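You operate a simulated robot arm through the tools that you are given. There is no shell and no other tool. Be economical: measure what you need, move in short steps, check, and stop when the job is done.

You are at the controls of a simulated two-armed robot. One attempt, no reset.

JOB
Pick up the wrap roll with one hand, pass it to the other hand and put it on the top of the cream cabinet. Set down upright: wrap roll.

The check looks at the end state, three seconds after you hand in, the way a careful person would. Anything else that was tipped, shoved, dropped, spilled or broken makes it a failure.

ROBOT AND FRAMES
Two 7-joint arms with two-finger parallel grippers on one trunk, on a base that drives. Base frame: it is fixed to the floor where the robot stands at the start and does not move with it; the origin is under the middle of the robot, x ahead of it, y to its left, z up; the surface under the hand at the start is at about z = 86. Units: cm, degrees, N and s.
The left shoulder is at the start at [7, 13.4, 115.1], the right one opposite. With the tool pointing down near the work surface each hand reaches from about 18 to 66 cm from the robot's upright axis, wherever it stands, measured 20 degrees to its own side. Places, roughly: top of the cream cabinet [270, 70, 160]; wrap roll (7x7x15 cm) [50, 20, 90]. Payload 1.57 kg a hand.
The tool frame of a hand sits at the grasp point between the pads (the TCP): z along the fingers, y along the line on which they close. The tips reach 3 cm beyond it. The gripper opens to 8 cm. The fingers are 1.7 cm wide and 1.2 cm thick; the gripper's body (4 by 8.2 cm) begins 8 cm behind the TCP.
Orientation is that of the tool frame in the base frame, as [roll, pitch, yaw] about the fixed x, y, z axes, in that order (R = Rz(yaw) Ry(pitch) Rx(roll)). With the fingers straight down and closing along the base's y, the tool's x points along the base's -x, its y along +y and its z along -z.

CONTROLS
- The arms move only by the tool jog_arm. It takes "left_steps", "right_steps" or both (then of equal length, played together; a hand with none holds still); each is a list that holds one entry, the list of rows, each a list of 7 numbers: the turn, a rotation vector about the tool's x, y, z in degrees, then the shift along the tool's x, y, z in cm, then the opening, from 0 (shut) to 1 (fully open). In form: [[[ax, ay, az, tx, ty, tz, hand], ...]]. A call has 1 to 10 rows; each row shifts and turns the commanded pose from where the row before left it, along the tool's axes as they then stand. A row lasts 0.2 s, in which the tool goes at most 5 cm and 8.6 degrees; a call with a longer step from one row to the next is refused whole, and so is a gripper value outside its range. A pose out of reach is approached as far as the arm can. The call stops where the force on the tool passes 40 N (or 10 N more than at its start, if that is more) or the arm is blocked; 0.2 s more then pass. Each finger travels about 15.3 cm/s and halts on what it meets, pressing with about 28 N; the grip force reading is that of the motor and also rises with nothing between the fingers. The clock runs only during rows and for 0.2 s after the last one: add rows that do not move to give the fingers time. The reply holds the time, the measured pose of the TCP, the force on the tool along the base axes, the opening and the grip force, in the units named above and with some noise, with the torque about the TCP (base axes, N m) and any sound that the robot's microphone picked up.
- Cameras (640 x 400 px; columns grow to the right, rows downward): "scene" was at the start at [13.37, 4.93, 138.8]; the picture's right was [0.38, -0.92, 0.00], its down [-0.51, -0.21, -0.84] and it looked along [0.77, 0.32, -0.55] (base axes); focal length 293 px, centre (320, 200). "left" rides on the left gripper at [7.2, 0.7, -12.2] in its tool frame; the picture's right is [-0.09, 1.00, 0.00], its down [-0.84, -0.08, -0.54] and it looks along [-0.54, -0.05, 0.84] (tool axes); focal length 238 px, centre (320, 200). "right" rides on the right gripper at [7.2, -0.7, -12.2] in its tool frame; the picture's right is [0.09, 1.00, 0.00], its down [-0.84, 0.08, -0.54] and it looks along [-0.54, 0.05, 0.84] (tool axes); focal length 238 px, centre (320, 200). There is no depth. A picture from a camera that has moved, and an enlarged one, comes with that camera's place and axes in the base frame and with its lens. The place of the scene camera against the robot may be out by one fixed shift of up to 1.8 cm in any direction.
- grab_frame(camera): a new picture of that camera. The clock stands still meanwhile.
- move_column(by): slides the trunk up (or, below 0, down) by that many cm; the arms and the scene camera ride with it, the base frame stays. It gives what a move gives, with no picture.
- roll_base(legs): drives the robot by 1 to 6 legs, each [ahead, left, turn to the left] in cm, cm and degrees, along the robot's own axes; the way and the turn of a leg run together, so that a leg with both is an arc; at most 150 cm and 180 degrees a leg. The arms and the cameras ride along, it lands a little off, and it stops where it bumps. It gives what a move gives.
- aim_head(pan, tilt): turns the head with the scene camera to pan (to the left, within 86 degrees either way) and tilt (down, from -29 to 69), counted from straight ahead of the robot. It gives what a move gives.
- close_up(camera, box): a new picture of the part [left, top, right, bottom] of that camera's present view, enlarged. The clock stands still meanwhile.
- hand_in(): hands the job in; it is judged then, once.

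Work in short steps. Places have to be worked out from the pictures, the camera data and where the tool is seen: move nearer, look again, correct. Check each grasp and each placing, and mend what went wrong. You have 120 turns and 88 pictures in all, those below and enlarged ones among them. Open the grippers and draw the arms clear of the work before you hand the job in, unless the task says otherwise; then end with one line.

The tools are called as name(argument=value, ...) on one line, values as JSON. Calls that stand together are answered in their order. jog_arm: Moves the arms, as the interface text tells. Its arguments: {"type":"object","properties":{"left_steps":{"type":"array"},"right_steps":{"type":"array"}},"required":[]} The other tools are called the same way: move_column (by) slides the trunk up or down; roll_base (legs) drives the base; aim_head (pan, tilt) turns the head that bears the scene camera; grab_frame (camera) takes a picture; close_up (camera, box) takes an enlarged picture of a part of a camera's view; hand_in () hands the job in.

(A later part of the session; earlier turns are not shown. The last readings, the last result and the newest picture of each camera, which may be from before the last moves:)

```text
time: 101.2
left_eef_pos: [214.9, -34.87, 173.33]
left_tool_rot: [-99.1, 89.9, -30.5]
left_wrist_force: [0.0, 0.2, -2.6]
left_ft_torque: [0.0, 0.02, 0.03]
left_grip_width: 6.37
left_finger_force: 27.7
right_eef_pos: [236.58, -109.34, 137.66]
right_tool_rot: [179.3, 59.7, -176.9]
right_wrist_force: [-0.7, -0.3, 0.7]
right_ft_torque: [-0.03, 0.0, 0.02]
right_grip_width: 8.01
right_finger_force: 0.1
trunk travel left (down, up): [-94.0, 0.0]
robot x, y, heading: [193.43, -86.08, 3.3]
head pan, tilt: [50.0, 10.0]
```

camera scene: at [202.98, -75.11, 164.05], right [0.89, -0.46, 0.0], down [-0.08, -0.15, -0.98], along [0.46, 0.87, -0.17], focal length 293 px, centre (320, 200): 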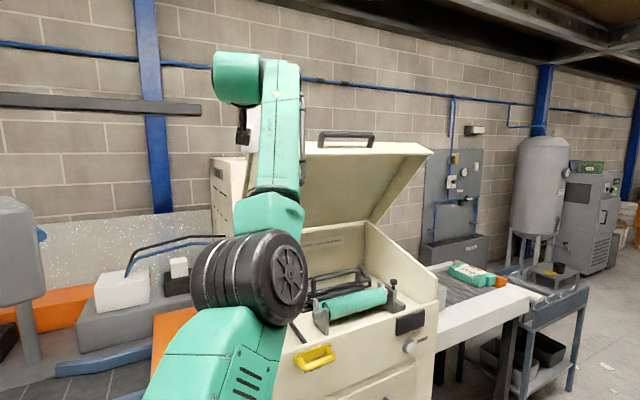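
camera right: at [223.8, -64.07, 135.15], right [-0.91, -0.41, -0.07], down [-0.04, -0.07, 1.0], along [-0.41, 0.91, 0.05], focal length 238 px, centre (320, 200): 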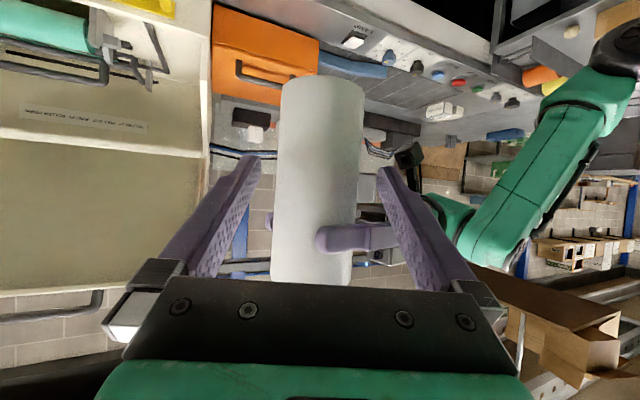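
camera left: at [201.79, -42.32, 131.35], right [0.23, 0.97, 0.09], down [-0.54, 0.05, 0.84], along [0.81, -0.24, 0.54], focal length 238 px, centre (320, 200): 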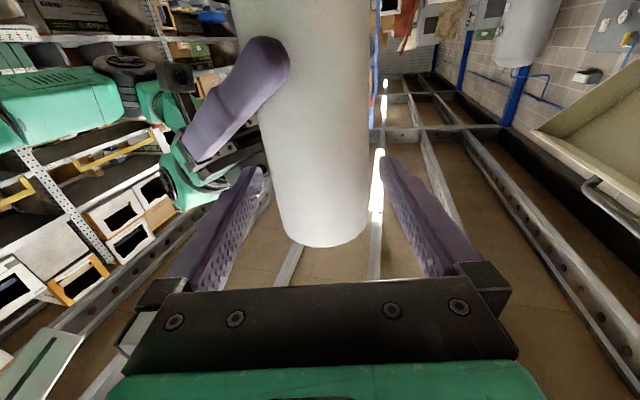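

Retracted. I'll sidestep left 42 cm toward the machine (axis y≈-44) and look before going closer.

roll_base(legs=[[0, 42, 0]])

aim_head(pan=75, tilt=15)

grab_frame(camera="scene")

grab_frame(camera="left")

```text
time: 103.8
left_eef_pos: [212.67, 6.44, 173.53]
left_tool_rot: [18.7, 89.8, 87.0]
left_wrist_force: [0.1, -0.7, -2.2]
left_ft_torque: [-0.01, 0.01, 0.0]
left_grip_width: 6.36
left_finger_force: 27.8
right_eef_pos: [234.09, -67.97, 137.78]
right_tool_rot: [179.0, 59.7, -177.3]
right_wrist_force: [-0.2, 0.0, 0.0]
right_ft_torque: [0.05, 0.02, 0.05]
right_grip_width: 7.99
right_finger_force: 0.2
trunk travel left (down, up): [-94.0, 0.0]
robot x, y, heading: [191.04, -44.01, 3.3]
head pan, tilt: [50.0, 10.0]
```

```text
time: 104.7
left_eef_pos: [212.67, 7.0, 173.25]
left_tool_rot: [94.4, 89.9, 162.8]
left_wrist_force: [0.0, 0.2, -2.8]
left_ft_torque: [-0.03, 0.0, 0.01]
left_grip_width: 6.4
left_finger_force: 28.5
right_eef_pos: [234.03, -67.69, 137.8]
right_tool_rot: [179.4, 59.7, -177.0]
right_wrist_force: [0.1, 0.2, 0.4]
right_ft_torque: [0.02, -0.02, 0.0]
right_grip_width: 8.0
right_finger_force: 0.1
trunk travel left (down, up): [-94.0, 0.0]
robot x, y, heading: [191.44, -44.18, 3.1]
head pan, tilt: [75.0, 15.0]
```

```text
37 pictures are left
camera scene: at [198.34, -33.16, 163.24], right [0.98, -0.21, 0.0], down [-0.05, -0.25, -0.97], along [0.2, 0.94, -0.26], focal length 293 px, centre (320, 200)
```

scene: 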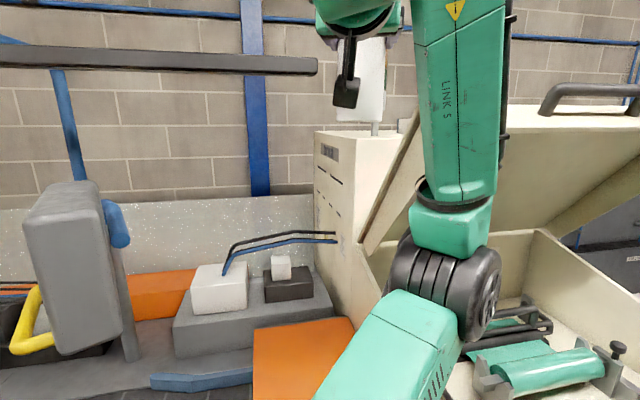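

```text
36 pictures are left
camera left: at [207.64, -4.16, 166.22], right [-0.93, 0.37, 0.09], down [-0.13, -0.53, 0.84], along [0.36, 0.76, 0.54], focal length 238 px, centre (320, 200)
```

left: 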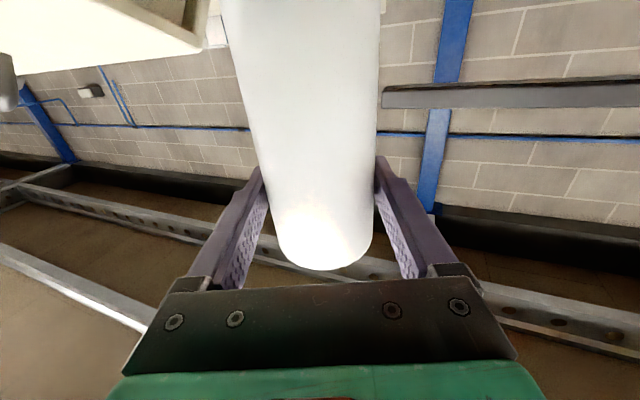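

I'll zoom in on the cabinet's top corner.

close_up(camera="scene", box=[280, 60, 480, 260])

```text
2.00 times, centred on (380, 160) of scene
camera zoom: at [198.34, -33.16, 163.24], right [0.98, -0.21, 0.0], down [-0.05, -0.25, -0.97], along [0.2, 0.94, -0.26], focal length 586 px, centre (200, 280)
```

zoom: 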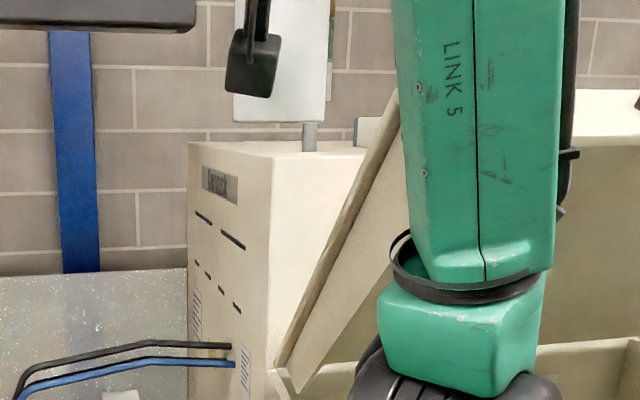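

The near corner of the cabinet top is at about (221.6, 35.5), and a beacon post on top is at about (236, 61), so my target is about (228, 43). To keep the elbow away from the lid I'll extend the arm nearly straight here, then bring the roll in by driving.

jog_arm(left_steps=[[[0, 0, 0, -0.3, 0, 3.5, 0.5], [0, 0, 0, -0.3, 0, 3.5, 0.5], [0, 0, 0, -0.3, 0, 3.5, 0.5], [0, 0, 0, 0, 0, 3.5, 0.5], [0, 0, 0, 0, 0, 3.5, 0.5], [0, 0, 0, 0, 0, 3, 0.5], [0, 0, 0, 0, 0, 0, 0.5]]])

grab_frame(camera="scene")

```text
time: 106.3
left_eef_pos: [220.34, 26.12, 174.3]
left_tool_rot: [-36.7, 89.9, 31.7]
left_wrist_force: [-0.7, -0.7, -3.7]
left_ft_torque: [0.0, 0.0, 0.0]
left_grip_width: 6.39
left_finger_force: 27.8
right_eef_pos: [234.11, -67.69, 137.65]
right_tool_rot: [179.1, 59.7, -177.1]
right_wrist_force: [-0.4, 1.1, 0.9]
right_ft_torque: [-0.02, -0.03, 0.0]
right_grip_width: 7.99
right_finger_force: 0.1
trunk travel left (down, up): [-94.0, 0.0]
robot x, y, heading: [191.18, -43.93, 3.1]
head pan, tilt: [75.0, 15.0]
```

```text
34 pictures are left
camera scene: at [198.32, -33.26, 163.24], right [0.98, -0.21, 0.0], down [-0.05, -0.25, -0.97], along [0.2, 0.95, -0.26], focal length 293 px, centre (320, 200)
```

scene: 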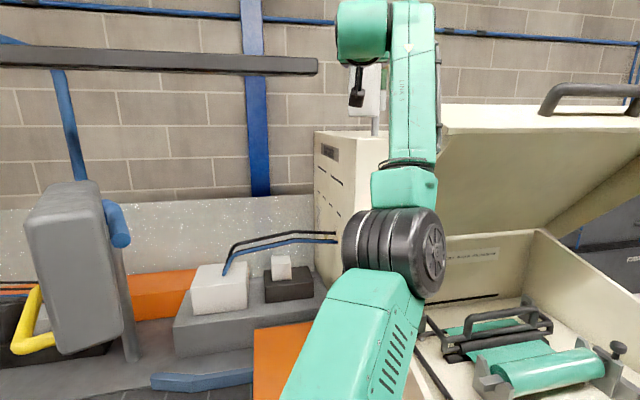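

The forearm would pass within 1–2 cm of the lid's left edge, so I'll turn the hand 14° toward +x about the roll and adjust. The base can then stand about 4 cm further from the lid.

jog_arm(left_steps=[[[7, 0, 0, 0, 0, 0, 0.5], [7, 0, 0, 0, 0, 0, 0.5], [0, 0, 0, 0.6, -0.57, 1.1, 0.5], [0, 0, 0, 0.6, -0.57, 1.1, 0.5], [0, 0, 0, 0.6, -0.57, 1.1, 0.5], [0, 0, 0, 0, 0, 0, 0.5]]])

grab_frame(camera="scene")

```text
time: 107.7
left_eef_pos: [223.31, 27.73, 172.48]
left_tool_rot: [-27.1, 90.0, 27.2]
left_wrist_force: [-0.4, 0.4, -2.8]
left_ft_torque: [0.0, 0.01, 0.02]
left_grip_width: 6.38
left_finger_force: 28.2
right_eef_pos: [234.01, -67.64, 137.7]
right_tool_rot: [179.3, 59.7, -177.1]
right_wrist_force: [0.3, 0.1, 0.7]
right_ft_torque: [-0.01, 0.01, 0.01]
right_grip_width: 7.96
right_finger_force: 0.0
trunk travel left (down, up): [-94.0, 0.0]
robot x, y, heading: [191.28, -44.19, 3.3]
head pan, tilt: [75.0, 15.0]
```

```text
33 pictures are left
camera scene: at [198.28, -33.22, 163.24], right [0.98, -0.21, 0.0], down [-0.05, -0.25, -0.97], along [0.2, 0.95, -0.26], focal length 293 px, centre (320, 200)
```

scene: 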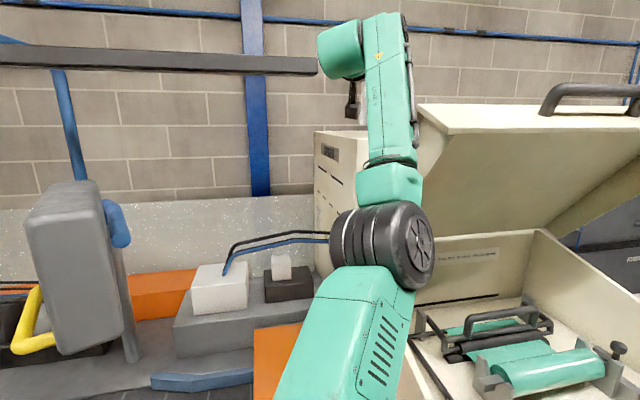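

The arm now has about 4 cm clearance to the lid. I'll drive 5 cm ahead and 8 cm left first, then check.

roll_base(legs=[[5.3, 8, 0]])

grab_frame(camera="scene")

grab_frame(camera="left")

```text
time: 108.8
left_eef_pos: [227.6, 34.72, 173.3]
left_tool_rot: [5.3, 89.3, 59.7]
left_wrist_force: [-0.5, -1.3, -2.6]
left_ft_torque: [-0.08, -0.02, 0.0]
left_grip_width: 6.4
left_finger_force: 28.3
right_eef_pos: [238.37, -60.39, 137.63]
right_tool_rot: [178.4, 60.0, -177.8]
right_wrist_force: [-0.4, -0.6, 0.1]
right_ft_torque: [0.03, -0.04, 0.04]
right_grip_width: 8.0
right_finger_force: 0.1
trunk travel left (down, up): [-94.0, 0.0]
robot x, y, heading: [196.17, -36.14, 3.1]
head pan, tilt: [75.0, 15.0]
```

```text
32 pictures are left
camera scene: at [202.51, -26.15, 163.35], right [0.98, -0.2, 0.0], down [-0.05, -0.25, -0.97], along [0.2, 0.95, -0.25], focal length 293 px, centre (320, 200)
```

scene: 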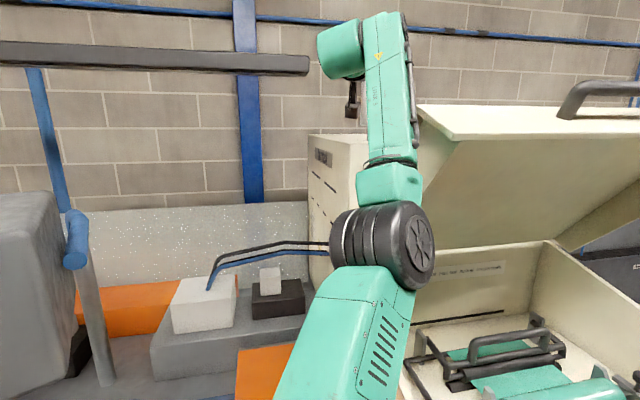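

```text
31 pictures are left
camera left: at [219.97, 25.16, 166.0], right [-0.81, 0.58, 0.09], down [-0.26, -0.49, 0.83], along [0.53, 0.65, 0.55], focal length 238 px, centre (320, 200)
```

left: 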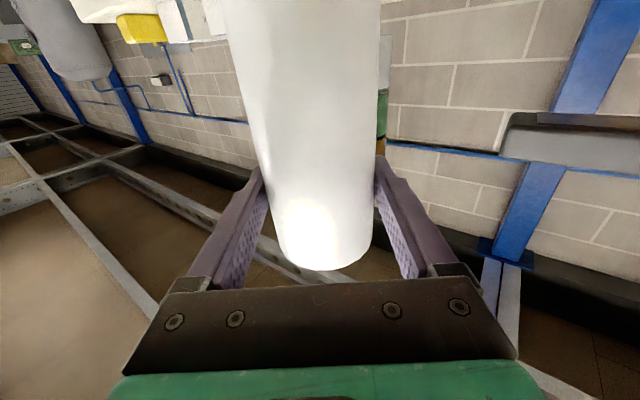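

There is no contact, and the roll is just short of the edge with its bottom near z≈162. The items on the cabinet top are far away. I'll drive the remaining 6 cm left.

roll_base(legs=[[0, 6, 0]])

grab_frame(camera="scene")

grab_frame(camera="left")

```text
time: 109.8
left_eef_pos: [228.3, 40.46, 173.19]
left_tool_rot: [40.3, 89.5, 94.6]
left_wrist_force: [-0.2, -1.2, -2.1]
left_ft_torque: [-0.03, 0.05, 0.05]
left_grip_width: 6.36
left_finger_force: 27.9
right_eef_pos: [238.84, -54.7, 137.37]
right_tool_rot: [178.4, 59.6, -177.9]
right_wrist_force: [0.0, -1.1, -1.0]
right_ft_torque: [0.05, -0.02, 0.1]
right_grip_width: 8.02
right_finger_force: 0.0
trunk travel left (down, up): [-94.0, 0.0]
robot x, y, heading: [195.75, -30.03, 2.9]
head pan, tilt: [75.0, 15.0]
```

```text
30 pictures are left
camera scene: at [203.11, -20.31, 163.3], right [0.98, -0.21, 0.0], down [-0.06, -0.25, -0.97], along [0.2, 0.95, -0.25], focal length 293 px, centre (320, 200)
```

scene: 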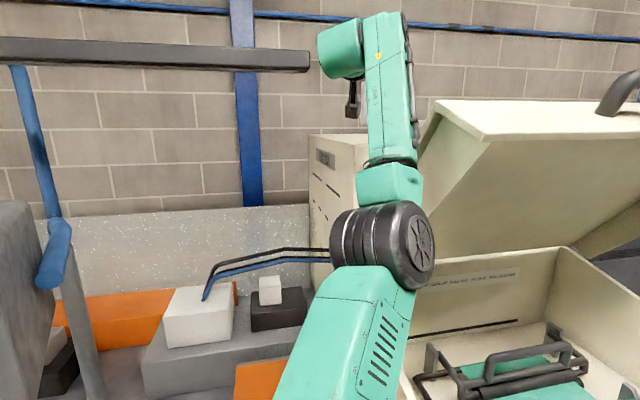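

```text
29 pictures are left
camera left: at [220.64, 30.96, 165.89], right [-0.81, 0.58, 0.1], down [-0.25, -0.49, 0.83], along [0.53, 0.65, 0.55], focal length 238 px, centre (320, 200)
```

left: 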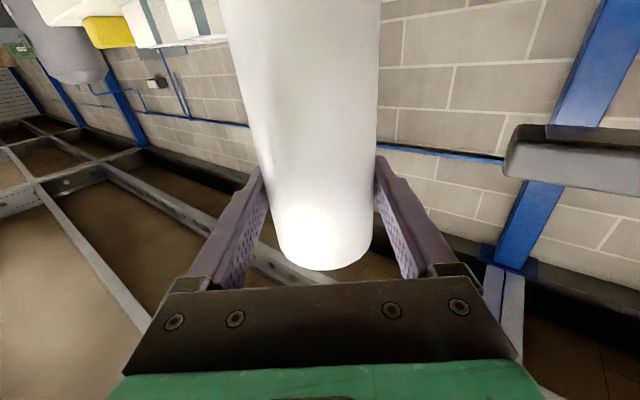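

The roll should be over the top at about (229, 41). I'll zoom in to recheck the corner's position from this nearer view.

close_up(camera="scene", box=[290, 60, 450, 200])

```text
2.86 times, centred on (370, 130) of scene
camera zoom: at [203.11, -20.31, 163.3], right [0.98, -0.21, 0.0], down [-0.06, -0.25, -0.97], along [0.2, 0.95, -0.25], focal length 838 px, centre (177, 400)
```

zoom: 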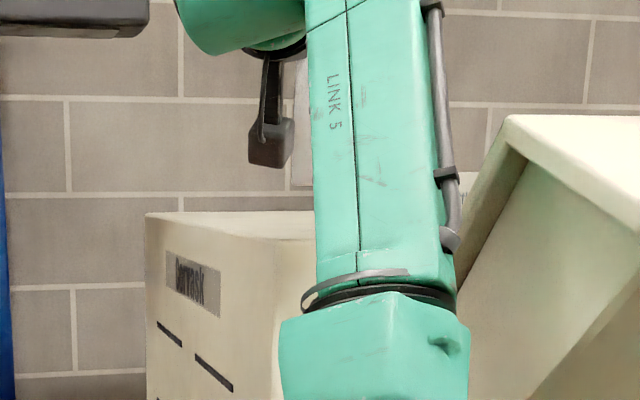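

The corrected corner is at about (221.3, 34.1), so the roll centre at (229, 41) is over 7 cm inside both edges. I'll lower with the trunk in small steps, watching the wrist force.

move_column(by=-1.5)

move_column(by=-0.6)

```text
time: 110.4
left_eef_pos: [228.15, 41.37, 171.13]
left_tool_rot: [39.0, 89.7, 93.3]
left_wrist_force: [0.4, -0.1, -3.3]
left_ft_torque: [-0.07, 0.01, -0.01]
left_grip_width: 6.4
left_finger_force: 28.0
right_eef_pos: [238.64, -53.98, 136.01]
right_tool_rot: [179.0, 59.8, -177.3]
right_wrist_force: [0.2, 0.1, -0.4]
right_ft_torque: [0.03, 0.01, 0.04]
right_grip_width: 7.97
right_finger_force: 0.0
trunk travel left (down, up): [-92.5, 1.5]
robot x, y, heading: [196.02, -30.01, 2.9]
head pan, tilt: [75.0, 15.0]
```

```text
time: 111.0
left_eef_pos: [227.92, 42.01, 170.45]
left_tool_rot: [2.5, 89.9, 56.8]
left_wrist_force: [0.0, 0.1, -3.3]
left_ft_torque: [-0.02, 0.0, -0.02]
left_grip_width: 6.4
left_finger_force: 27.8
right_eef_pos: [238.58, -53.41, 135.59]
right_tool_rot: [179.4, 59.7, -177.0]
right_wrist_force: [0.5, -0.2, 0.2]
right_ft_torque: [0.02, 0.01, 0.0]
right_grip_width: 8.01
right_finger_force: 0.0
trunk travel left (down, up): [-91.9, 2.1]
robot x, y, heading: [195.96, -29.97, 3.1]
head pan, tilt: [75.0, 15.0]
```

No contact yet, with the bottom at about z=160.2. Continuing in smaller steps.

move_column(by=-0.4)

move_column(by=-0.3)

```text
time: 111.5
left_eef_pos: [227.89, 41.8, 169.99]
left_tool_rot: [2.2, 89.9, 56.5]
left_wrist_force: [0.3, -0.1, -2.9]
left_ft_torque: [-0.01, 0.02, -0.04]
left_grip_width: 6.39
left_finger_force: 28.2
right_eef_pos: [238.5, -53.45, 135.25]
right_tool_rot: [179.4, 59.7, -177.0]
right_wrist_force: [-0.2, -0.5, 0.6]
right_ft_torque: [0.01, 0.01, -0.02]
right_grip_width: 7.99
right_finger_force: 0.0
trunk travel left (down, up): [-91.5, 2.5]
robot x, y, heading: [195.75, -30.36, 3.3]
head pan, tilt: [75.0, 15.0]
```

```text
time: 112.0
left_eef_pos: [227.97, 41.76, 169.81]
left_tool_rot: [17.3, 89.8, 71.7]
left_wrist_force: [-0.7, -0.3, -2.5]
left_ft_torque: [0.0, 0.02, -0.01]
left_grip_width: 6.38
left_finger_force: 28.1
right_eef_pos: [238.58, -53.56, 134.88]
right_tool_rot: [179.3, 59.7, -177.3]
right_wrist_force: [-0.6, 0.2, 0.1]
right_ft_torque: [-0.01, 0.0, 0.01]
right_grip_width: 7.99
right_finger_force: 0.1
trunk travel left (down, up): [-91.2, 2.8]
robot x, y, heading: [195.64, -30.25, 3.0]
head pan, tilt: [75.0, 15.0]
```

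Still no contact (bottom ≈159.6). Two more small steps.

move_column(by=-0.3)

move_column(by=-0.3)

grab_frame(camera="left")

```text
time: 112.5
left_eef_pos: [227.95, 41.73, 169.58]
left_tool_rot: [18.9, 90.0, 73.2]
left_wrist_force: [0.3, 0.2, -3.8]
left_ft_torque: [-0.02, 0.02, 0.02]
left_grip_width: 6.39
left_finger_force: 28.6
right_eef_pos: [238.56, -53.53, 134.44]
right_tool_rot: [179.2, 59.7, -177.3]
right_wrist_force: [-0.2, 0.2, -0.1]
right_ft_torque: [0.0, -0.01, -0.01]
right_grip_width: 8.01
right_finger_force: 0.0
trunk travel left (down, up): [-90.9, 3.1]
robot x, y, heading: [195.64, -30.31, 2.9]
head pan, tilt: [75.0, 15.0]
```

```text
time: 113.1
left_eef_pos: [228.1, 41.72, 169.3]
left_tool_rot: [17.0, 90.0, 71.5]
left_wrist_force: [0.3, 0.3, -2.3]
left_ft_torque: [-0.01, -0.01, -0.05]
left_grip_width: 6.39
left_finger_force: 28.2
right_eef_pos: [238.64, -53.46, 134.23]
right_tool_rot: [179.3, 59.7, -177.0]
right_wrist_force: [-0.8, 0.0, -0.7]
right_ft_torque: [-0.01, -0.01, -0.05]
right_grip_width: 8.01
right_finger_force: 0.0
trunk travel left (down, up): [-90.6, 3.4]
robot x, y, heading: [195.48, -30.35, 3.1]
head pan, tilt: [75.0, 15.0]
```

```text
27 pictures are left
camera left: at [220.4, 32.2, 162.02], right [-0.81, 0.58, 0.09], down [-0.25, -0.49, 0.84], along [0.53, 0.65, 0.54], focal length 238 px, centre (320, 200)
```

left: 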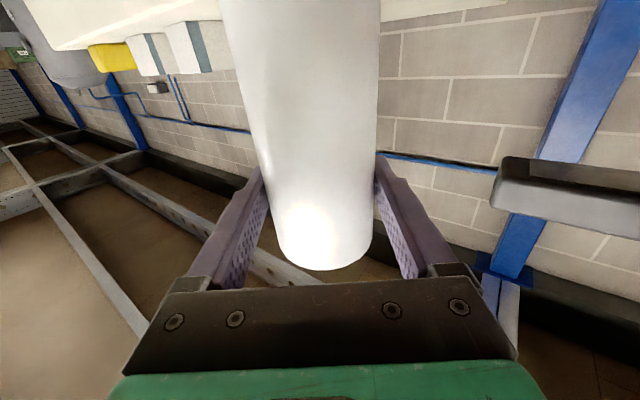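

The camera now sees the cabinet's top surface and suggests it is nearer z≈158. I'll keep lowering in small steps.

move_column(by=-0.4)

move_column(by=-0.3)

grab_frame(camera="scene")

```text
time: 113.6
left_eef_pos: [228.05, 41.76, 168.91]
left_tool_rot: [18.4, 89.9, 72.8]
left_wrist_force: [0.9, 1.1, -2.9]
left_ft_torque: [0.0, 0.03, 0.0]
left_grip_width: 6.38
left_finger_force: 28.0
right_eef_pos: [238.62, -53.69, 133.84]
right_tool_rot: [179.3, 59.7, -177.0]
right_wrist_force: [0.3, 0.9, -0.2]
right_ft_torque: [-0.01, 0.0, -0.02]
right_grip_width: 7.98
right_finger_force: 0.0
trunk travel left (down, up): [-90.2, 3.8]
robot x, y, heading: [195.87, -30.29, 3.1]
head pan, tilt: [75.0, 15.0]
```

```text
time: 114.1
left_eef_pos: [228.07, 41.87, 168.41]
left_tool_rot: [16.6, 89.9, 71.2]
left_wrist_force: [0.2, 0.4, -3.2]
left_ft_torque: [-0.05, 0.0, -0.01]
left_grip_width: 6.38
left_finger_force: 27.8
right_eef_pos: [238.51, -53.63, 133.55]
right_tool_rot: [179.4, 59.7, -177.0]
right_wrist_force: [-0.2, -0.5, 0.7]
right_ft_torque: [0.01, 0.0, -0.02]
right_grip_width: 7.99
right_finger_force: 0.1
trunk travel left (down, up): [-89.9, 4.1]
robot x, y, heading: [195.97, -30.14, 3.1]
head pan, tilt: [75.0, 15.0]
```

```text
26 pictures are left
camera scene: at [202.88, -19.09, 159.14], right [0.98, -0.21, 0.0], down [-0.05, -0.25, -0.97], along [0.2, 0.95, -0.26], focal length 293 px, centre (320, 200)
```

scene: 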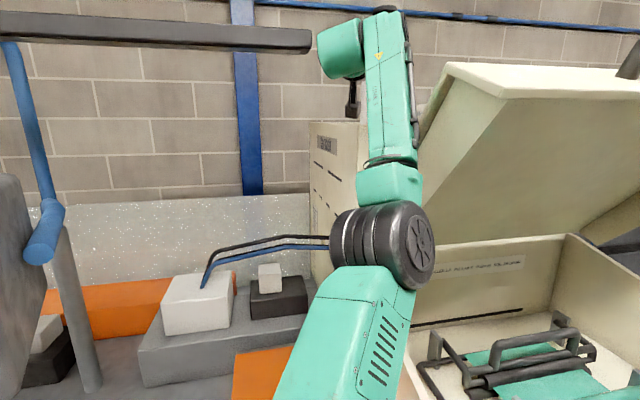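

The cabinet's top edge is now level with the head camera. I'll zoom in for detail before lowering further.

close_up(camera="scene", box=[290, 60, 450, 200])

move_column(by=-0.3)

```text
2.86 times, centred on (370, 130) of scene
camera zoom: at [202.88, -19.09, 159.14], right [0.98, -0.21, 0.0], down [-0.05, -0.25, -0.97], along [0.2, 0.95, -0.26], focal length 838 px, centre (177, 400)
```

zoom: 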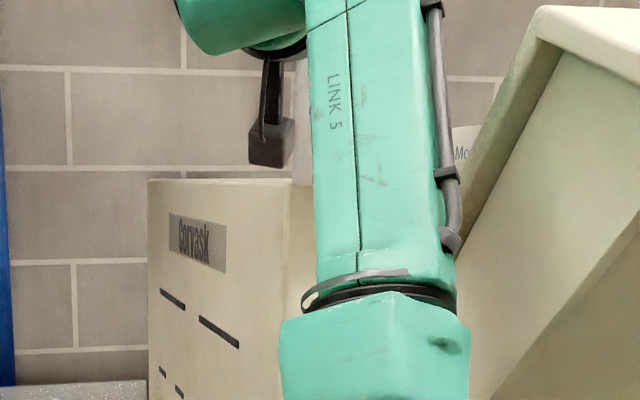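

```text
time: 114.6
left_eef_pos: [227.99, 41.78, 168.15]
left_tool_rot: [17.1, 89.9, 71.4]
left_wrist_force: [0.2, -0.4, -2.8]
left_ft_torque: [-0.02, 0.0, -0.03]
left_grip_width: 6.41
left_finger_force: 27.6
right_eef_pos: [238.51, -53.62, 133.22]
right_tool_rot: [179.4, 59.7, -177.1]
right_wrist_force: [-0.8, -0.2, 0.5]
right_ft_torque: [-0.02, 0.0, -0.02]
right_grip_width: 8.01
right_finger_force: 0.0
trunk travel left (down, up): [-89.6, 4.4]
robot x, y, heading: [196.15, -29.96, 3.1]
head pan, tilt: [75.0, 15.0]
```

No contact yet. The hand camera's underside is close to the cabinet corner, so I'll draw back 1 cm along the fingers (the roll stays over 6 cm inside the edges) and lower another 0.3.

jog_arm(left_steps=[[[0, 0, 0, 0, 0, -0.5, 0.5], [0, 0, 0, 0, 0, -0.5, 0.5], [0, 0, 0, 0.3, 0, 0, 0.5], [0, 0, 0, 0, 0, 0, 0.5]]])

move_column(by=-0.3)

```text
time: 115.6
left_eef_pos: [227.33, 40.99, 167.78]
left_tool_rot: [15.1, 89.8, 69.5]
left_wrist_force: [-0.6, 0.7, -3.2]
left_ft_torque: [-0.03, -0.02, -0.02]
left_grip_width: 6.38
left_finger_force: 27.8
right_eef_pos: [238.57, -53.44, 133.21]
right_tool_rot: [179.3, 59.8, -177.1]
right_wrist_force: [-0.8, -0.2, 0.0]
right_ft_torque: [-0.02, 0.02, -0.01]
right_grip_width: 7.99
right_finger_force: 0.0
trunk travel left (down, up): [-89.6, 4.4]
robot x, y, heading: [195.74, -30.51, 3.1]
head pan, tilt: [75.0, 15.0]
```

```text
time: 116.2
left_eef_pos: [227.35, 41.0, 167.59]
left_tool_rot: [18.8, 89.9, 73.2]
left_wrist_force: [-0.6, 0.4, -2.3]
left_ft_torque: [0.0, 0.0, -0.02]
left_grip_width: 6.41
left_finger_force: 27.8
right_eef_pos: [238.55, -53.66, 132.91]
right_tool_rot: [179.2, 59.7, -177.1]
right_wrist_force: [0.5, 0.0, -0.2]
right_ft_torque: [0.04, 0.01, 0.03]
right_grip_width: 8.01
right_finger_force: 0.0
trunk travel left (down, up): [-89.3, 4.7]
robot x, y, heading: [195.91, -30.06, 3.0]
head pan, tilt: [75.0, 15.0]
```

Still hanging free. I'll check the left camera's top part to see where the cabinet surface lies relative to the hand.

close_up(camera="left", box=[160, 0, 560, 130])

close_up(camera="scene", box=[290, 60, 450, 200])

```text
1.60 times, centred on (360, 65) of left
camera zoom: at [219.82, 31.41, 160.35], right [-0.81, 0.58, 0.09], down [-0.25, -0.49, 0.84], along [0.53, 0.65, 0.54], focal length 381 px, centre (256, 416)
```

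zoom: 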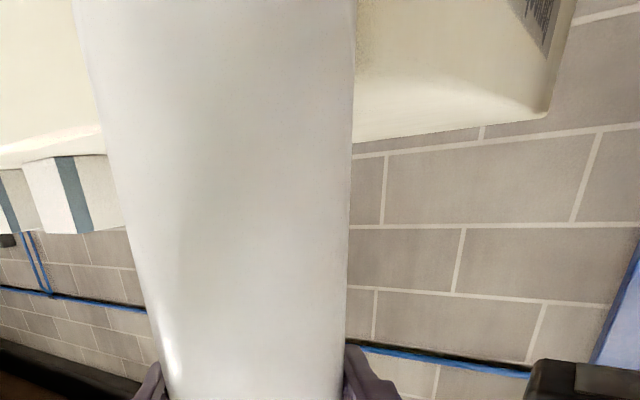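

```text
2.86 times, centred on (370, 130) of scene
camera zoom: at [202.88, -19.08, 158.53], right [0.98, -0.21, 0.0], down [-0.05, -0.25, -0.97], along [0.2, 0.95, -0.26], focal length 838 px, centre (177, 400)
```

zoom: 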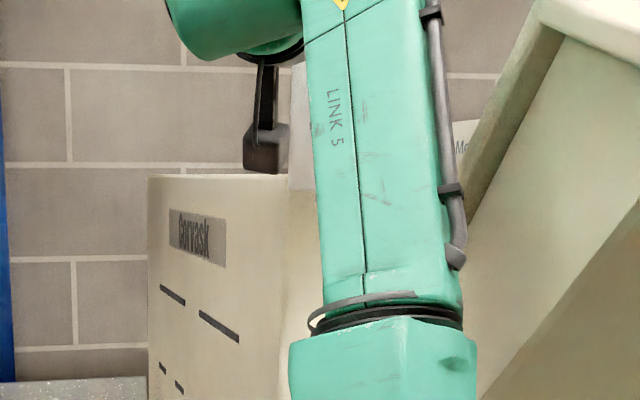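

The picture confirms the roll stands over the top surface, which from its back edge is about z≈157.3, so contact should be near. I'll lower in 0.3 steps.

move_column(by=-0.3)

move_column(by=-0.3)

```text
time: 116.7
left_eef_pos: [227.35, 40.87, 167.2]
left_tool_rot: [17.4, 90.0, 71.8]
left_wrist_force: [-0.1, 0.4, -3.3]
left_ft_torque: [-0.01, -0.01, 0.01]
left_grip_width: 6.41
left_finger_force: 27.8
right_eef_pos: [238.58, -53.55, 132.64]
right_tool_rot: [179.3, 59.8, -177.1]
right_wrist_force: [-0.5, -0.1, -0.2]
right_ft_torque: [0.0, 0.02, 0.02]
right_grip_width: 8.02
right_finger_force: 0.2
trunk travel left (down, up): [-89.0, 5.0]
robot x, y, heading: [195.72, -30.38, 2.9]
head pan, tilt: [75.0, 15.0]
```

```text
time: 117.2
left_eef_pos: [227.46, 41.0, 167.02]
left_tool_rot: [17.7, 89.9, 72.2]
left_wrist_force: [-0.1, -0.1, -2.9]
left_ft_torque: [-0.05, 0.01, 0.03]
left_grip_width: 6.38
left_finger_force: 28.0
right_eef_pos: [238.61, -53.59, 132.26]
right_tool_rot: [179.3, 59.7, -177.1]
right_wrist_force: [-0.7, -0.8, 0.0]
right_ft_torque: [-0.01, 0.04, 0.01]
right_grip_width: 8.02
right_finger_force: 0.0
trunk travel left (down, up): [-88.7, 5.3]
robot x, y, heading: [195.77, -30.09, 3.1]
head pan, tilt: [75.0, 15.0]
```

Still -3 N only. I'll continue with fine arm steps downward.

move_column(by=-0.3)

move_column(by=-0.3)

grab_frame(camera="left")

```text
time: 117.7
left_eef_pos: [227.33, 40.87, 166.64]
left_tool_rot: [17.6, 89.9, 72.0]
left_wrist_force: [0.3, 0.5, -3.0]
left_ft_torque: [-0.02, 0.02, 0.02]
left_grip_width: 6.4
left_finger_force: 28.0
right_eef_pos: [238.54, -53.56, 132.13]
right_tool_rot: [179.3, 59.7, -177.1]
right_wrist_force: [0.4, -0.2, 0.6]
right_ft_torque: [0.0, -0.02, -0.02]
right_grip_width: 7.99
right_finger_force: 0.0
trunk travel left (down, up): [-88.4, 5.6]
robot x, y, heading: [195.76, -30.04, 3.2]
head pan, tilt: [75.0, 15.0]
```

```text
time: 118.2
left_eef_pos: [227.42, 40.86, 166.35]
left_tool_rot: [17.5, 89.9, 71.8]
left_wrist_force: [0.0, 0.3, -4.0]
left_ft_torque: [-0.04, 0.04, -0.01]
left_grip_width: 6.4
left_finger_force: 28.3
right_eef_pos: [238.53, -53.51, 131.81]
right_tool_rot: [179.3, 59.8, -177.0]
right_wrist_force: [-0.1, 0.4, -0.4]
right_ft_torque: [0.0, -0.03, 0.0]
right_grip_width: 8.02
right_finger_force: 0.1
trunk travel left (down, up): [-88.1, 5.9]
robot x, y, heading: [195.65, -29.85, 3.1]
head pan, tilt: [75.0, 15.0]
```

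```text
22 pictures are left
camera left: at [219.82, 31.4, 159.16], right [-0.81, 0.58, 0.09], down [-0.25, -0.49, 0.84], along [0.53, 0.65, 0.54], focal length 238 px, centre (320, 200)
```

left: 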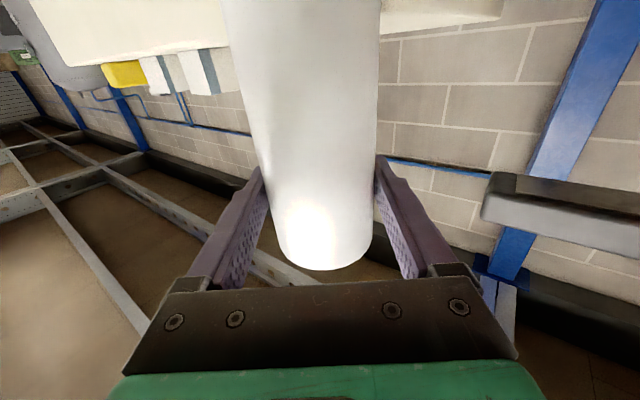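

The label geometry shows I misplaced the corner: it is really near (226, 47), so the roll hangs beside the cabinet, not above it. I'll raise the trunk fully again before repositioning.

move_column(by=5.9)

roll_base(legs=[[0, 3.5, 0]])

grab_frame(camera="left")

```text
time: 119.2
left_eef_pos: [227.37, 40.92, 172.19]
left_tool_rot: [17.7, 89.9, 72.0]
left_wrist_force: [-0.3, -0.4, -3.6]
left_ft_torque: [-0.01, 0.04, 0.01]
left_grip_width: 6.41
left_finger_force: 27.7
right_eef_pos: [238.55, -53.69, 137.62]
right_tool_rot: [179.3, 59.6, -177.0]
right_wrist_force: [-0.1, 0.2, -0.7]
right_ft_torque: [0.02, 0.01, 0.01]
right_grip_width: 7.99
right_finger_force: 0.1
trunk travel left (down, up): [-94.0, 0.0]
robot x, y, heading: [195.9, -30.36, 2.9]
head pan, tilt: [75.0, 15.0]
```

```text
time: 120.1
left_eef_pos: [227.46, 43.17, 172.81]
left_tool_rot: [34.2, 89.5, 88.5]
left_wrist_force: [0.8, -1.4, -3.2]
left_ft_torque: [-0.05, 0.0, 0.07]
left_grip_width: 6.4
left_finger_force: 28.2
right_eef_pos: [238.41, -51.06, 137.36]
right_tool_rot: [178.5, 59.6, -177.8]
right_wrist_force: [1.0, -1.4, -0.1]
right_ft_torque: [0.01, -0.01, 0.05]
right_grip_width: 8.02
right_finger_force: 0.0
trunk travel left (down, up): [-94.0, 0.0]
robot x, y, heading: [195.18, -26.83, 3.1]
head pan, tilt: [75.0, 15.0]
```

```text
21 pictures are left
camera left: at [219.76, 33.87, 165.49], right [-0.81, 0.58, 0.1], down [-0.25, -0.49, 0.83], along [0.53, 0.65, 0.55], focal length 238 px, centre (320, 200)
```

left: 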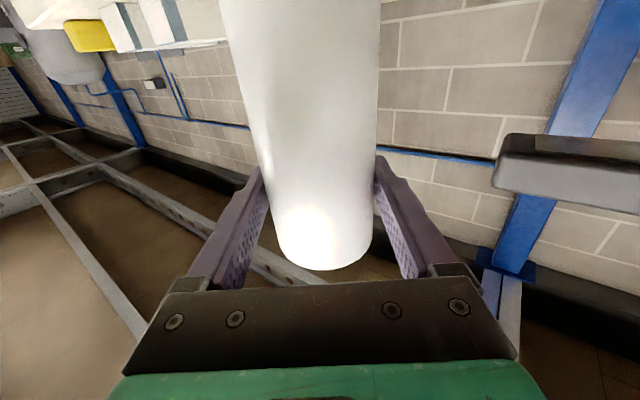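

The base moved closer without a bump. Another 4 cm left.

roll_base(legs=[[1, 4, 0]])

close_up(camera="scene", box=[280, 40, 460, 220])

```text
time: 121.0
left_eef_pos: [227.87, 46.72, 173.01]
left_tool_rot: [25.3, 89.2, 79.8]
left_wrist_force: [-0.6, -1.3, -3.2]
left_ft_torque: [-0.1, 0.05, 0.05]
left_grip_width: 6.43
left_finger_force: 27.5
right_eef_pos: [238.99, -47.3, 137.42]
right_tool_rot: [178.1, 59.8, -178.1]
right_wrist_force: [-0.3, -0.7, -1.1]
right_ft_torque: [0.09, -0.02, 0.07]
right_grip_width: 8.03
right_finger_force: 0.1
trunk travel left (down, up): [-94.0, 0.0]
robot x, y, heading: [196.14, -22.7, 3.1]
head pan, tilt: [75.0, 15.0]
```

```text
2.22 times, centred on (370, 130) of scene
camera zoom: at [203.23, -13.0, 163.34], right [0.98, -0.21, 0.0], down [-0.05, -0.24, -0.97], along [0.2, 0.95, -0.25], focal length 652 px, centre (209, 356)
```

zoom: 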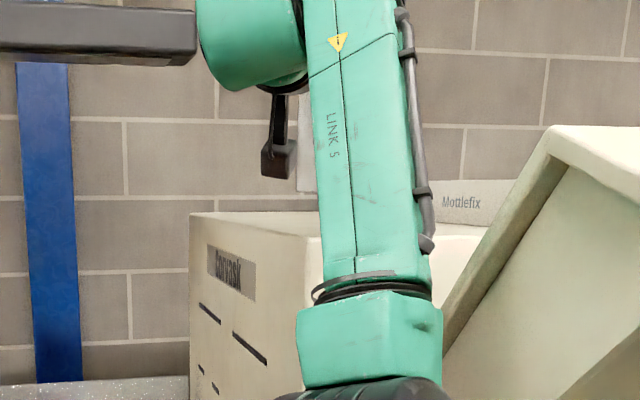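

The base is at y≈-23 with no bump. The no-contact evidence puts the side face at y≥45, so the corner is near (225.7, 46.5), and my target for the roll is (232, 52.3), clear of the beacon post at (236.5, 61). I'll lower 2 cm (still 2.5 above the top) and extend 5.5 cm.

jog_arm(left_steps=[[[0, 0, 0, 1, 0, 0, 0.5], [0, 0, 0, 1, 0, 0, 0.5], [0, 0, 0, 0, -0.2, 1.4, 0.5], [0, 0, 0, 0, -0.2, 1.4, 0.5], [0, 0, 0, 0, -0.2, 1.4, 0.5], [0, 0, 0, 0, -0.2, 1.3, 0.5], [0, 0, 0, 0, 0, 0, 0.5]]])

close_up(camera="left", box=[0, 0, 640, 200])

close_up(camera="scene", box=[280, 40, 460, 220])

```text
time: 122.6
left_eef_pos: [231.87, 51.94, 170.49]
left_tool_rot: [15.0, 89.7, 69.2]
left_wrist_force: [-0.6, -2.6, -2.8]
left_ft_torque: [-0.04, 0.06, -0.01]
left_grip_width: 6.32
left_finger_force: 27.6
right_eef_pos: [239.11, -46.42, 137.69]
right_tool_rot: [179.1, 59.7, -177.4]
right_wrist_force: [0.2, 0.2, 0.9]
right_ft_torque: [0.02, 0.05, 0.0]
right_grip_width: 7.98
right_finger_force: 0.1
trunk travel left (down, up): [-94.0, 0.0]
robot x, y, heading: [196.3, -22.67, 3.1]
head pan, tilt: [75.0, 15.0]
```

```text
1.00 times, centred on (320, 100) of left (not enlarged: the box is as wide or as high as the picture)
camera zoom: at [224.28, 42.56, 163.24], right [-0.81, 0.58, 0.09], down [-0.26, -0.49, 0.83], along [0.53, 0.65, 0.54], focal length 238 px, centre (320, 300)
```

zoom: 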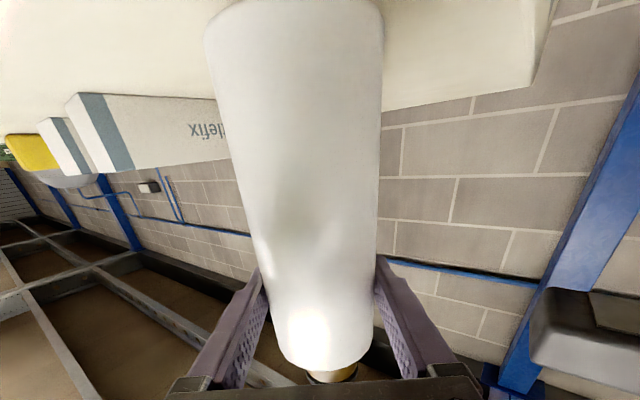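

```text
2.22 times, centred on (370, 130) of scene
camera zoom: at [203.35, -11.85, 163.26], right [0.98, -0.21, 0.0], down [-0.05, -0.25, -0.97], along [0.2, 0.95, -0.26], focal length 652 px, centre (209, 356)
```

zoom: 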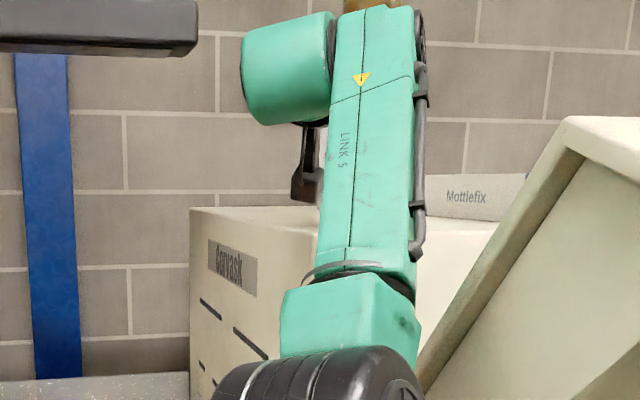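

The left view now shows the whole roll: its bottom is at z≈160, with cream top surface all around it and the beacon post behind it. I'll lower with the trunk in small steps, watching the force.

move_column(by=-1.2)

move_column(by=-0.5)

```text
time: 123.2
left_eef_pos: [231.77, 52.07, 169.29]
left_tool_rot: [19.8, 89.7, 74.2]
left_wrist_force: [-1.7, -4.6, -4.6]
left_ft_torque: [0.09, -0.02, -0.02]
left_grip_width: 6.41
left_finger_force: 28.1
right_eef_pos: [239.12, -46.38, 136.5]
right_tool_rot: [179.1, 59.7, -177.4]
right_wrist_force: [-0.4, -0.2, -0.6]
right_ft_torque: [-0.03, 0.01, 0.01]
right_grip_width: 8.0
right_finger_force: 0.1
trunk travel left (down, up): [-92.8, 1.2]
robot x, y, heading: [196.29, -22.91, 2.9]
head pan, tilt: [75.0, 15.0]
```

```text
time: 123.7
left_eef_pos: [231.84, 52.07, 168.79]
left_tool_rot: [9.9, 89.6, 64.2]
left_wrist_force: [-0.7, -1.8, 0.9]
left_ft_torque: [-0.09, -0.15, 0.06]
left_grip_width: 6.39
left_finger_force: 28.3
right_eef_pos: [239.03, -46.35, 135.96]
right_tool_rot: [179.1, 59.7, -177.4]
right_wrist_force: [-0.6, 0.0, 0.4]
right_ft_torque: [0.01, 0.0, -0.01]
right_grip_width: 8.0
right_finger_force: 0.0
trunk travel left (down, up): [-92.3, 1.7]
robot x, y, heading: [196.15, -22.7, 3.0]
head pan, tilt: [75.0, 15.0]
```

Vertical contact has begun (bottom ≈158.3), but a few newtons of sideways force suggest the roll is brushing the beacon post. I'll lift slightly and draw back 1.3 cm.

move_column(by=0.8)

jog_arm(left_steps=[[[0, 0, 0, 0, 0, -0.7, 0.5], [0, 0, 0, 0, 0, -0.6, 0.5], [0, 0, 0, 0, 0, 0, 0.5]]])

close_up(camera="left", box=[0, 0, 640, 200])

```text
time: 124.3
left_eef_pos: [231.69, 52.02, 169.47]
left_tool_rot: [17.2, 89.7, 71.5]
left_wrist_force: [-0.6, -3.0, -2.0]
left_ft_torque: [-0.03, -0.02, -0.01]
left_grip_width: 6.38
left_finger_force: 28.0
right_eef_pos: [239.03, -46.37, 136.71]
right_tool_rot: [179.0, 59.7, -177.4]
right_wrist_force: [-0.4, 0.3, 0.6]
right_ft_torque: [0.05, -0.01, 0.03]
right_grip_width: 7.99
right_finger_force: 0.1
trunk travel left (down, up): [-93.1, 0.9]
robot x, y, heading: [196.39, -22.54, 3.0]
head pan, tilt: [75.0, 15.0]
```

```text
time: 125.1
left_eef_pos: [231.19, 51.4, 169.35]
left_tool_rot: [23.0, 89.8, 77.3]
left_wrist_force: [0.3, 0.1, -2.2]
left_ft_torque: [-0.03, 0.05, 0.0]
left_grip_width: 6.38
left_finger_force: 28.0
right_eef_pos: [239.15, -46.18, 136.71]
right_tool_rot: [179.2, 59.8, -177.3]
right_wrist_force: [0.1, 0.0, -0.1]
right_ft_torque: [0.01, 0.0, 0.0]
right_grip_width: 8.01
right_finger_force: 0.1
trunk travel left (down, up): [-93.1, 0.9]
robot x, y, heading: [196.0, -22.82, 3.0]
head pan, tilt: [75.0, 15.0]
```

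```text
1.00 times, centred on (320, 100) of left (not enlarged: the box is as wide or as high as the picture)
camera zoom: at [223.58, 41.77, 162.27], right [-0.81, 0.58, 0.09], down [-0.25, -0.49, 0.83], along [0.53, 0.65, 0.54], focal length 238 px, centre (320, 300)
```

zoom: 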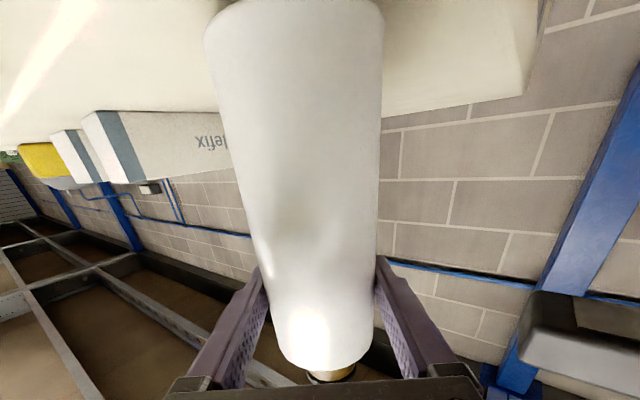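

The sideways force is gone. Lowering again in small steps.

move_column(by=-0.4)

move_column(by=-0.3)

```text
time: 125.6
left_eef_pos: [231.19, 51.24, 169.02]
left_tool_rot: [26.0, 89.8, 80.2]
left_wrist_force: [-0.9, 0.8, -3.1]
left_ft_torque: [-0.02, 0.0, -0.01]
left_grip_width: 6.37
left_finger_force: 27.9
right_eef_pos: [239.2, -46.23, 136.31]
right_tool_rot: [179.4, 59.7, -177.2]
right_wrist_force: [-0.4, -0.1, -0.1]
right_ft_torque: [-0.02, 0.04, 0.0]
right_grip_width: 7.99
right_finger_force: 0.0
trunk travel left (down, up): [-92.7, 1.3]
robot x, y, heading: [196.46, -22.71, 3.1]
head pan, tilt: [75.0, 15.0]
```

```text
time: 126.1
left_eef_pos: [231.25, 51.29, 168.76]
left_tool_rot: [16.5, 89.7, 70.7]
left_wrist_force: [-0.4, 0.6, -0.3]
left_ft_torque: [0.01, -0.06, 0.02]
left_grip_width: 6.39
left_finger_force: 27.8
right_eef_pos: [239.09, -46.2, 136.19]
right_tool_rot: [179.2, 59.7, -177.3]
right_wrist_force: [-0.2, -0.2, -0.1]
right_ft_torque: [0.02, 0.01, -0.01]
right_grip_width: 8.02
right_finger_force: 0.1
trunk travel left (down, up): [-92.4, 1.6]
robot x, y, heading: [196.25, -23.02, 2.8]
head pan, tilt: [75.0, 15.0]
```

The weight reading has dropped to near zero, so the bottom is on the surface. One more 0.2 to seat it flat.

move_column(by=-0.2)

close_up(camera="left", box=[0, 0, 640, 200])

```text
time: 126.6
left_eef_pos: [231.14, 51.12, 168.76]
left_tool_rot: [8.3, 89.6, 62.6]
left_wrist_force: [2.3, 3.0, 10.3]
left_ft_torque: [-0.05, -0.08, 0.04]
left_grip_width: 6.4
left_finger_force: 28.1
right_eef_pos: [239.04, -46.38, 135.86]
right_tool_rot: [179.0, 59.7, -177.4]
right_wrist_force: [0.8, -0.1, -0.6]
right_ft_torque: [-0.01, -0.02, -0.01]
right_grip_width: 8.01
right_finger_force: 0.0
trunk travel left (down, up): [-92.2, 1.8]
robot x, y, heading: [196.26, -22.74, 2.8]
head pan, tilt: [75.0, 15.0]
```

```text
1.00 times, centred on (320, 100) of left (not enlarged: the box is as wide or as high as the picture)
camera zoom: at [223.52, 41.62, 161.54], right [-0.81, 0.58, 0.09], down [-0.26, -0.49, 0.83], along [0.53, 0.65, 0.55], focal length 238 px, centre (320, 300)
```

zoom: 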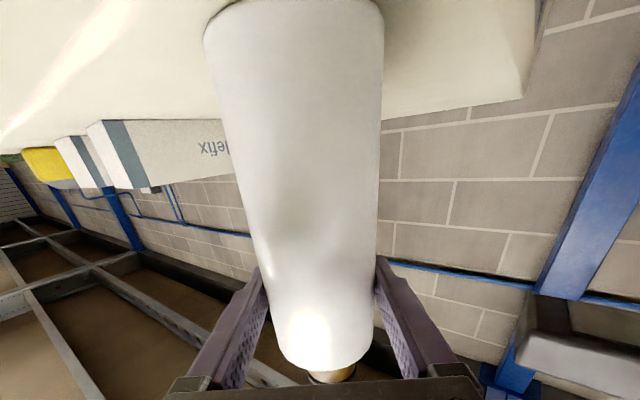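

The roll is seated with about 13 N of support and no notable torque. I'll ease off 0.15, then open the left hand gradually and check.

move_column(by=0.15)

jog_arm(left_steps=[[[0, 0, 0, 0, 0, 0, 0.82], [0, 0, 0, 0, 0, 0, 0.86], [0, 0, 0, 0, 0, 0, 0.9], [0, 0, 0, 0, 0, 0, 1], [0, 0, 0, 0, 0, 0, 1]]])

close_up(camera="left", box=[0, 0, 640, 200])

```text
time: 127.2
left_eef_pos: [231.09, 51.15, 168.81]
left_tool_rot: [18.2, 89.7, 72.6]
left_wrist_force: [0.2, 0.8, 5.0]
left_ft_torque: [0.08, -0.3, 0.04]
left_grip_width: 6.4
left_finger_force: 27.8
right_eef_pos: [239.13, -46.25, 136.04]
right_tool_rot: [179.1, 59.6, -177.4]
right_wrist_force: [-0.4, 0.0, 0.1]
right_ft_torque: [0.0, -0.02, -0.01]
right_grip_width: 8.01
right_finger_force: 0.0
trunk travel left (down, up): [-92.3, 1.7]
robot x, y, heading: [196.28, -22.37, 3.0]
head pan, tilt: [75.0, 15.0]
```

```text
time: 128.3
left_eef_pos: [231.15, 51.23, 168.71]
left_tool_rot: [20.6, 89.7, 74.7]
left_wrist_force: [0.8, -0.1, 0.2]
left_ft_torque: [0.02, -0.01, -0.01]
left_grip_width: 7.98
left_finger_force: 0.0
right_eef_pos: [239.13, -46.26, 136.05]
right_tool_rot: [179.1, 59.7, -177.3]
right_wrist_force: [-0.3, -0.2, 0.3]
right_ft_torque: [0.03, 0.0, -0.02]
right_grip_width: 8.02
right_finger_force: 0.1
trunk travel left (down, up): [-92.3, 1.7]
robot x, y, heading: [195.96, -22.69, 2.9]
head pan, tilt: [75.0, 15.0]
```

```text
1.00 times, centred on (320, 100) of left (not enlarged: the box is as wide or as high as the picture)
camera zoom: at [223.59, 41.72, 161.55], right [-0.81, 0.58, 0.09], down [-0.25, -0.49, 0.83], along [0.53, 0.65, 0.54], focal length 238 px, centre (320, 300)
```

zoom: 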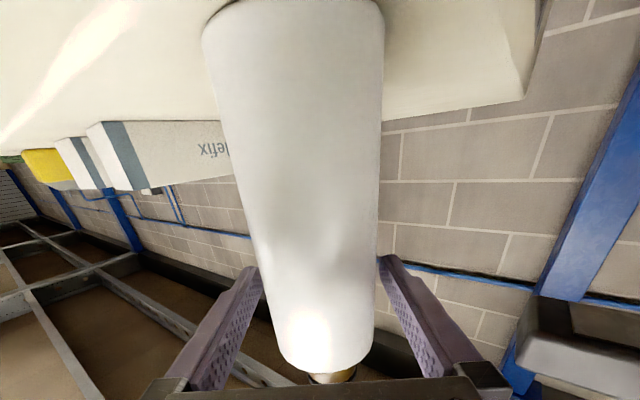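

The roll stands by itself on the surface. I'll draw the hand straight back a few cm and check.

jog_arm(left_steps=[[[0, 0, 0, 0, 0, -1, 1], [0, 0, 0, 0, 0, -1, 1], [0, 0, 0, 0, 0, -1, 1], [0, 0, 0, 0, 0, 0, 1]]])

close_up(camera="left", box=[0, 0, 640, 200])

```text
time: 129.3
left_eef_pos: [229.31, 48.74, 168.75]
left_tool_rot: [25.8, 89.7, 80.0]
left_wrist_force: [0.1, -0.6, -0.1]
left_ft_torque: [0.01, 0.01, -0.01]
left_grip_width: 7.99
left_finger_force: 0.1
right_eef_pos: [239.12, -46.19, 136.05]
right_tool_rot: [179.2, 59.7, -177.3]
right_wrist_force: [0.3, 0.3, -0.1]
right_ft_torque: [0.0, 0.02, -0.01]
right_grip_width: 8.0
right_finger_force: 0.0
trunk travel left (down, up): [-92.3, 1.7]
robot x, y, heading: [196.14, -22.61, 2.9]
head pan, tilt: [75.0, 15.0]
```

```text
1.00 times, centred on (320, 100) of left (not enlarged: the box is as wide or as high as the picture)
camera zoom: at [221.79, 39.3, 161.53], right [-0.81, 0.58, 0.09], down [-0.25, -0.49, 0.83], along [0.53, 0.65, 0.54], focal length 238 px, centre (320, 300)
```

zoom: 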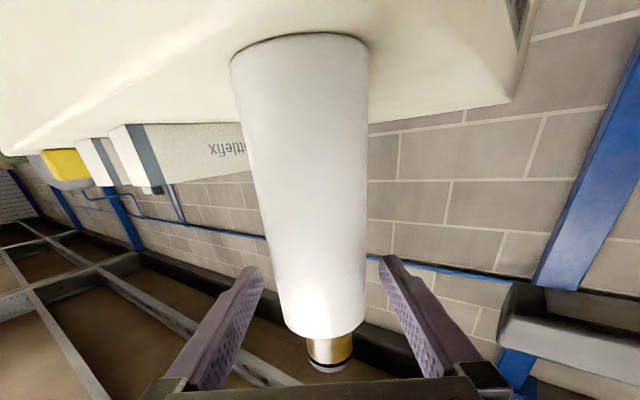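

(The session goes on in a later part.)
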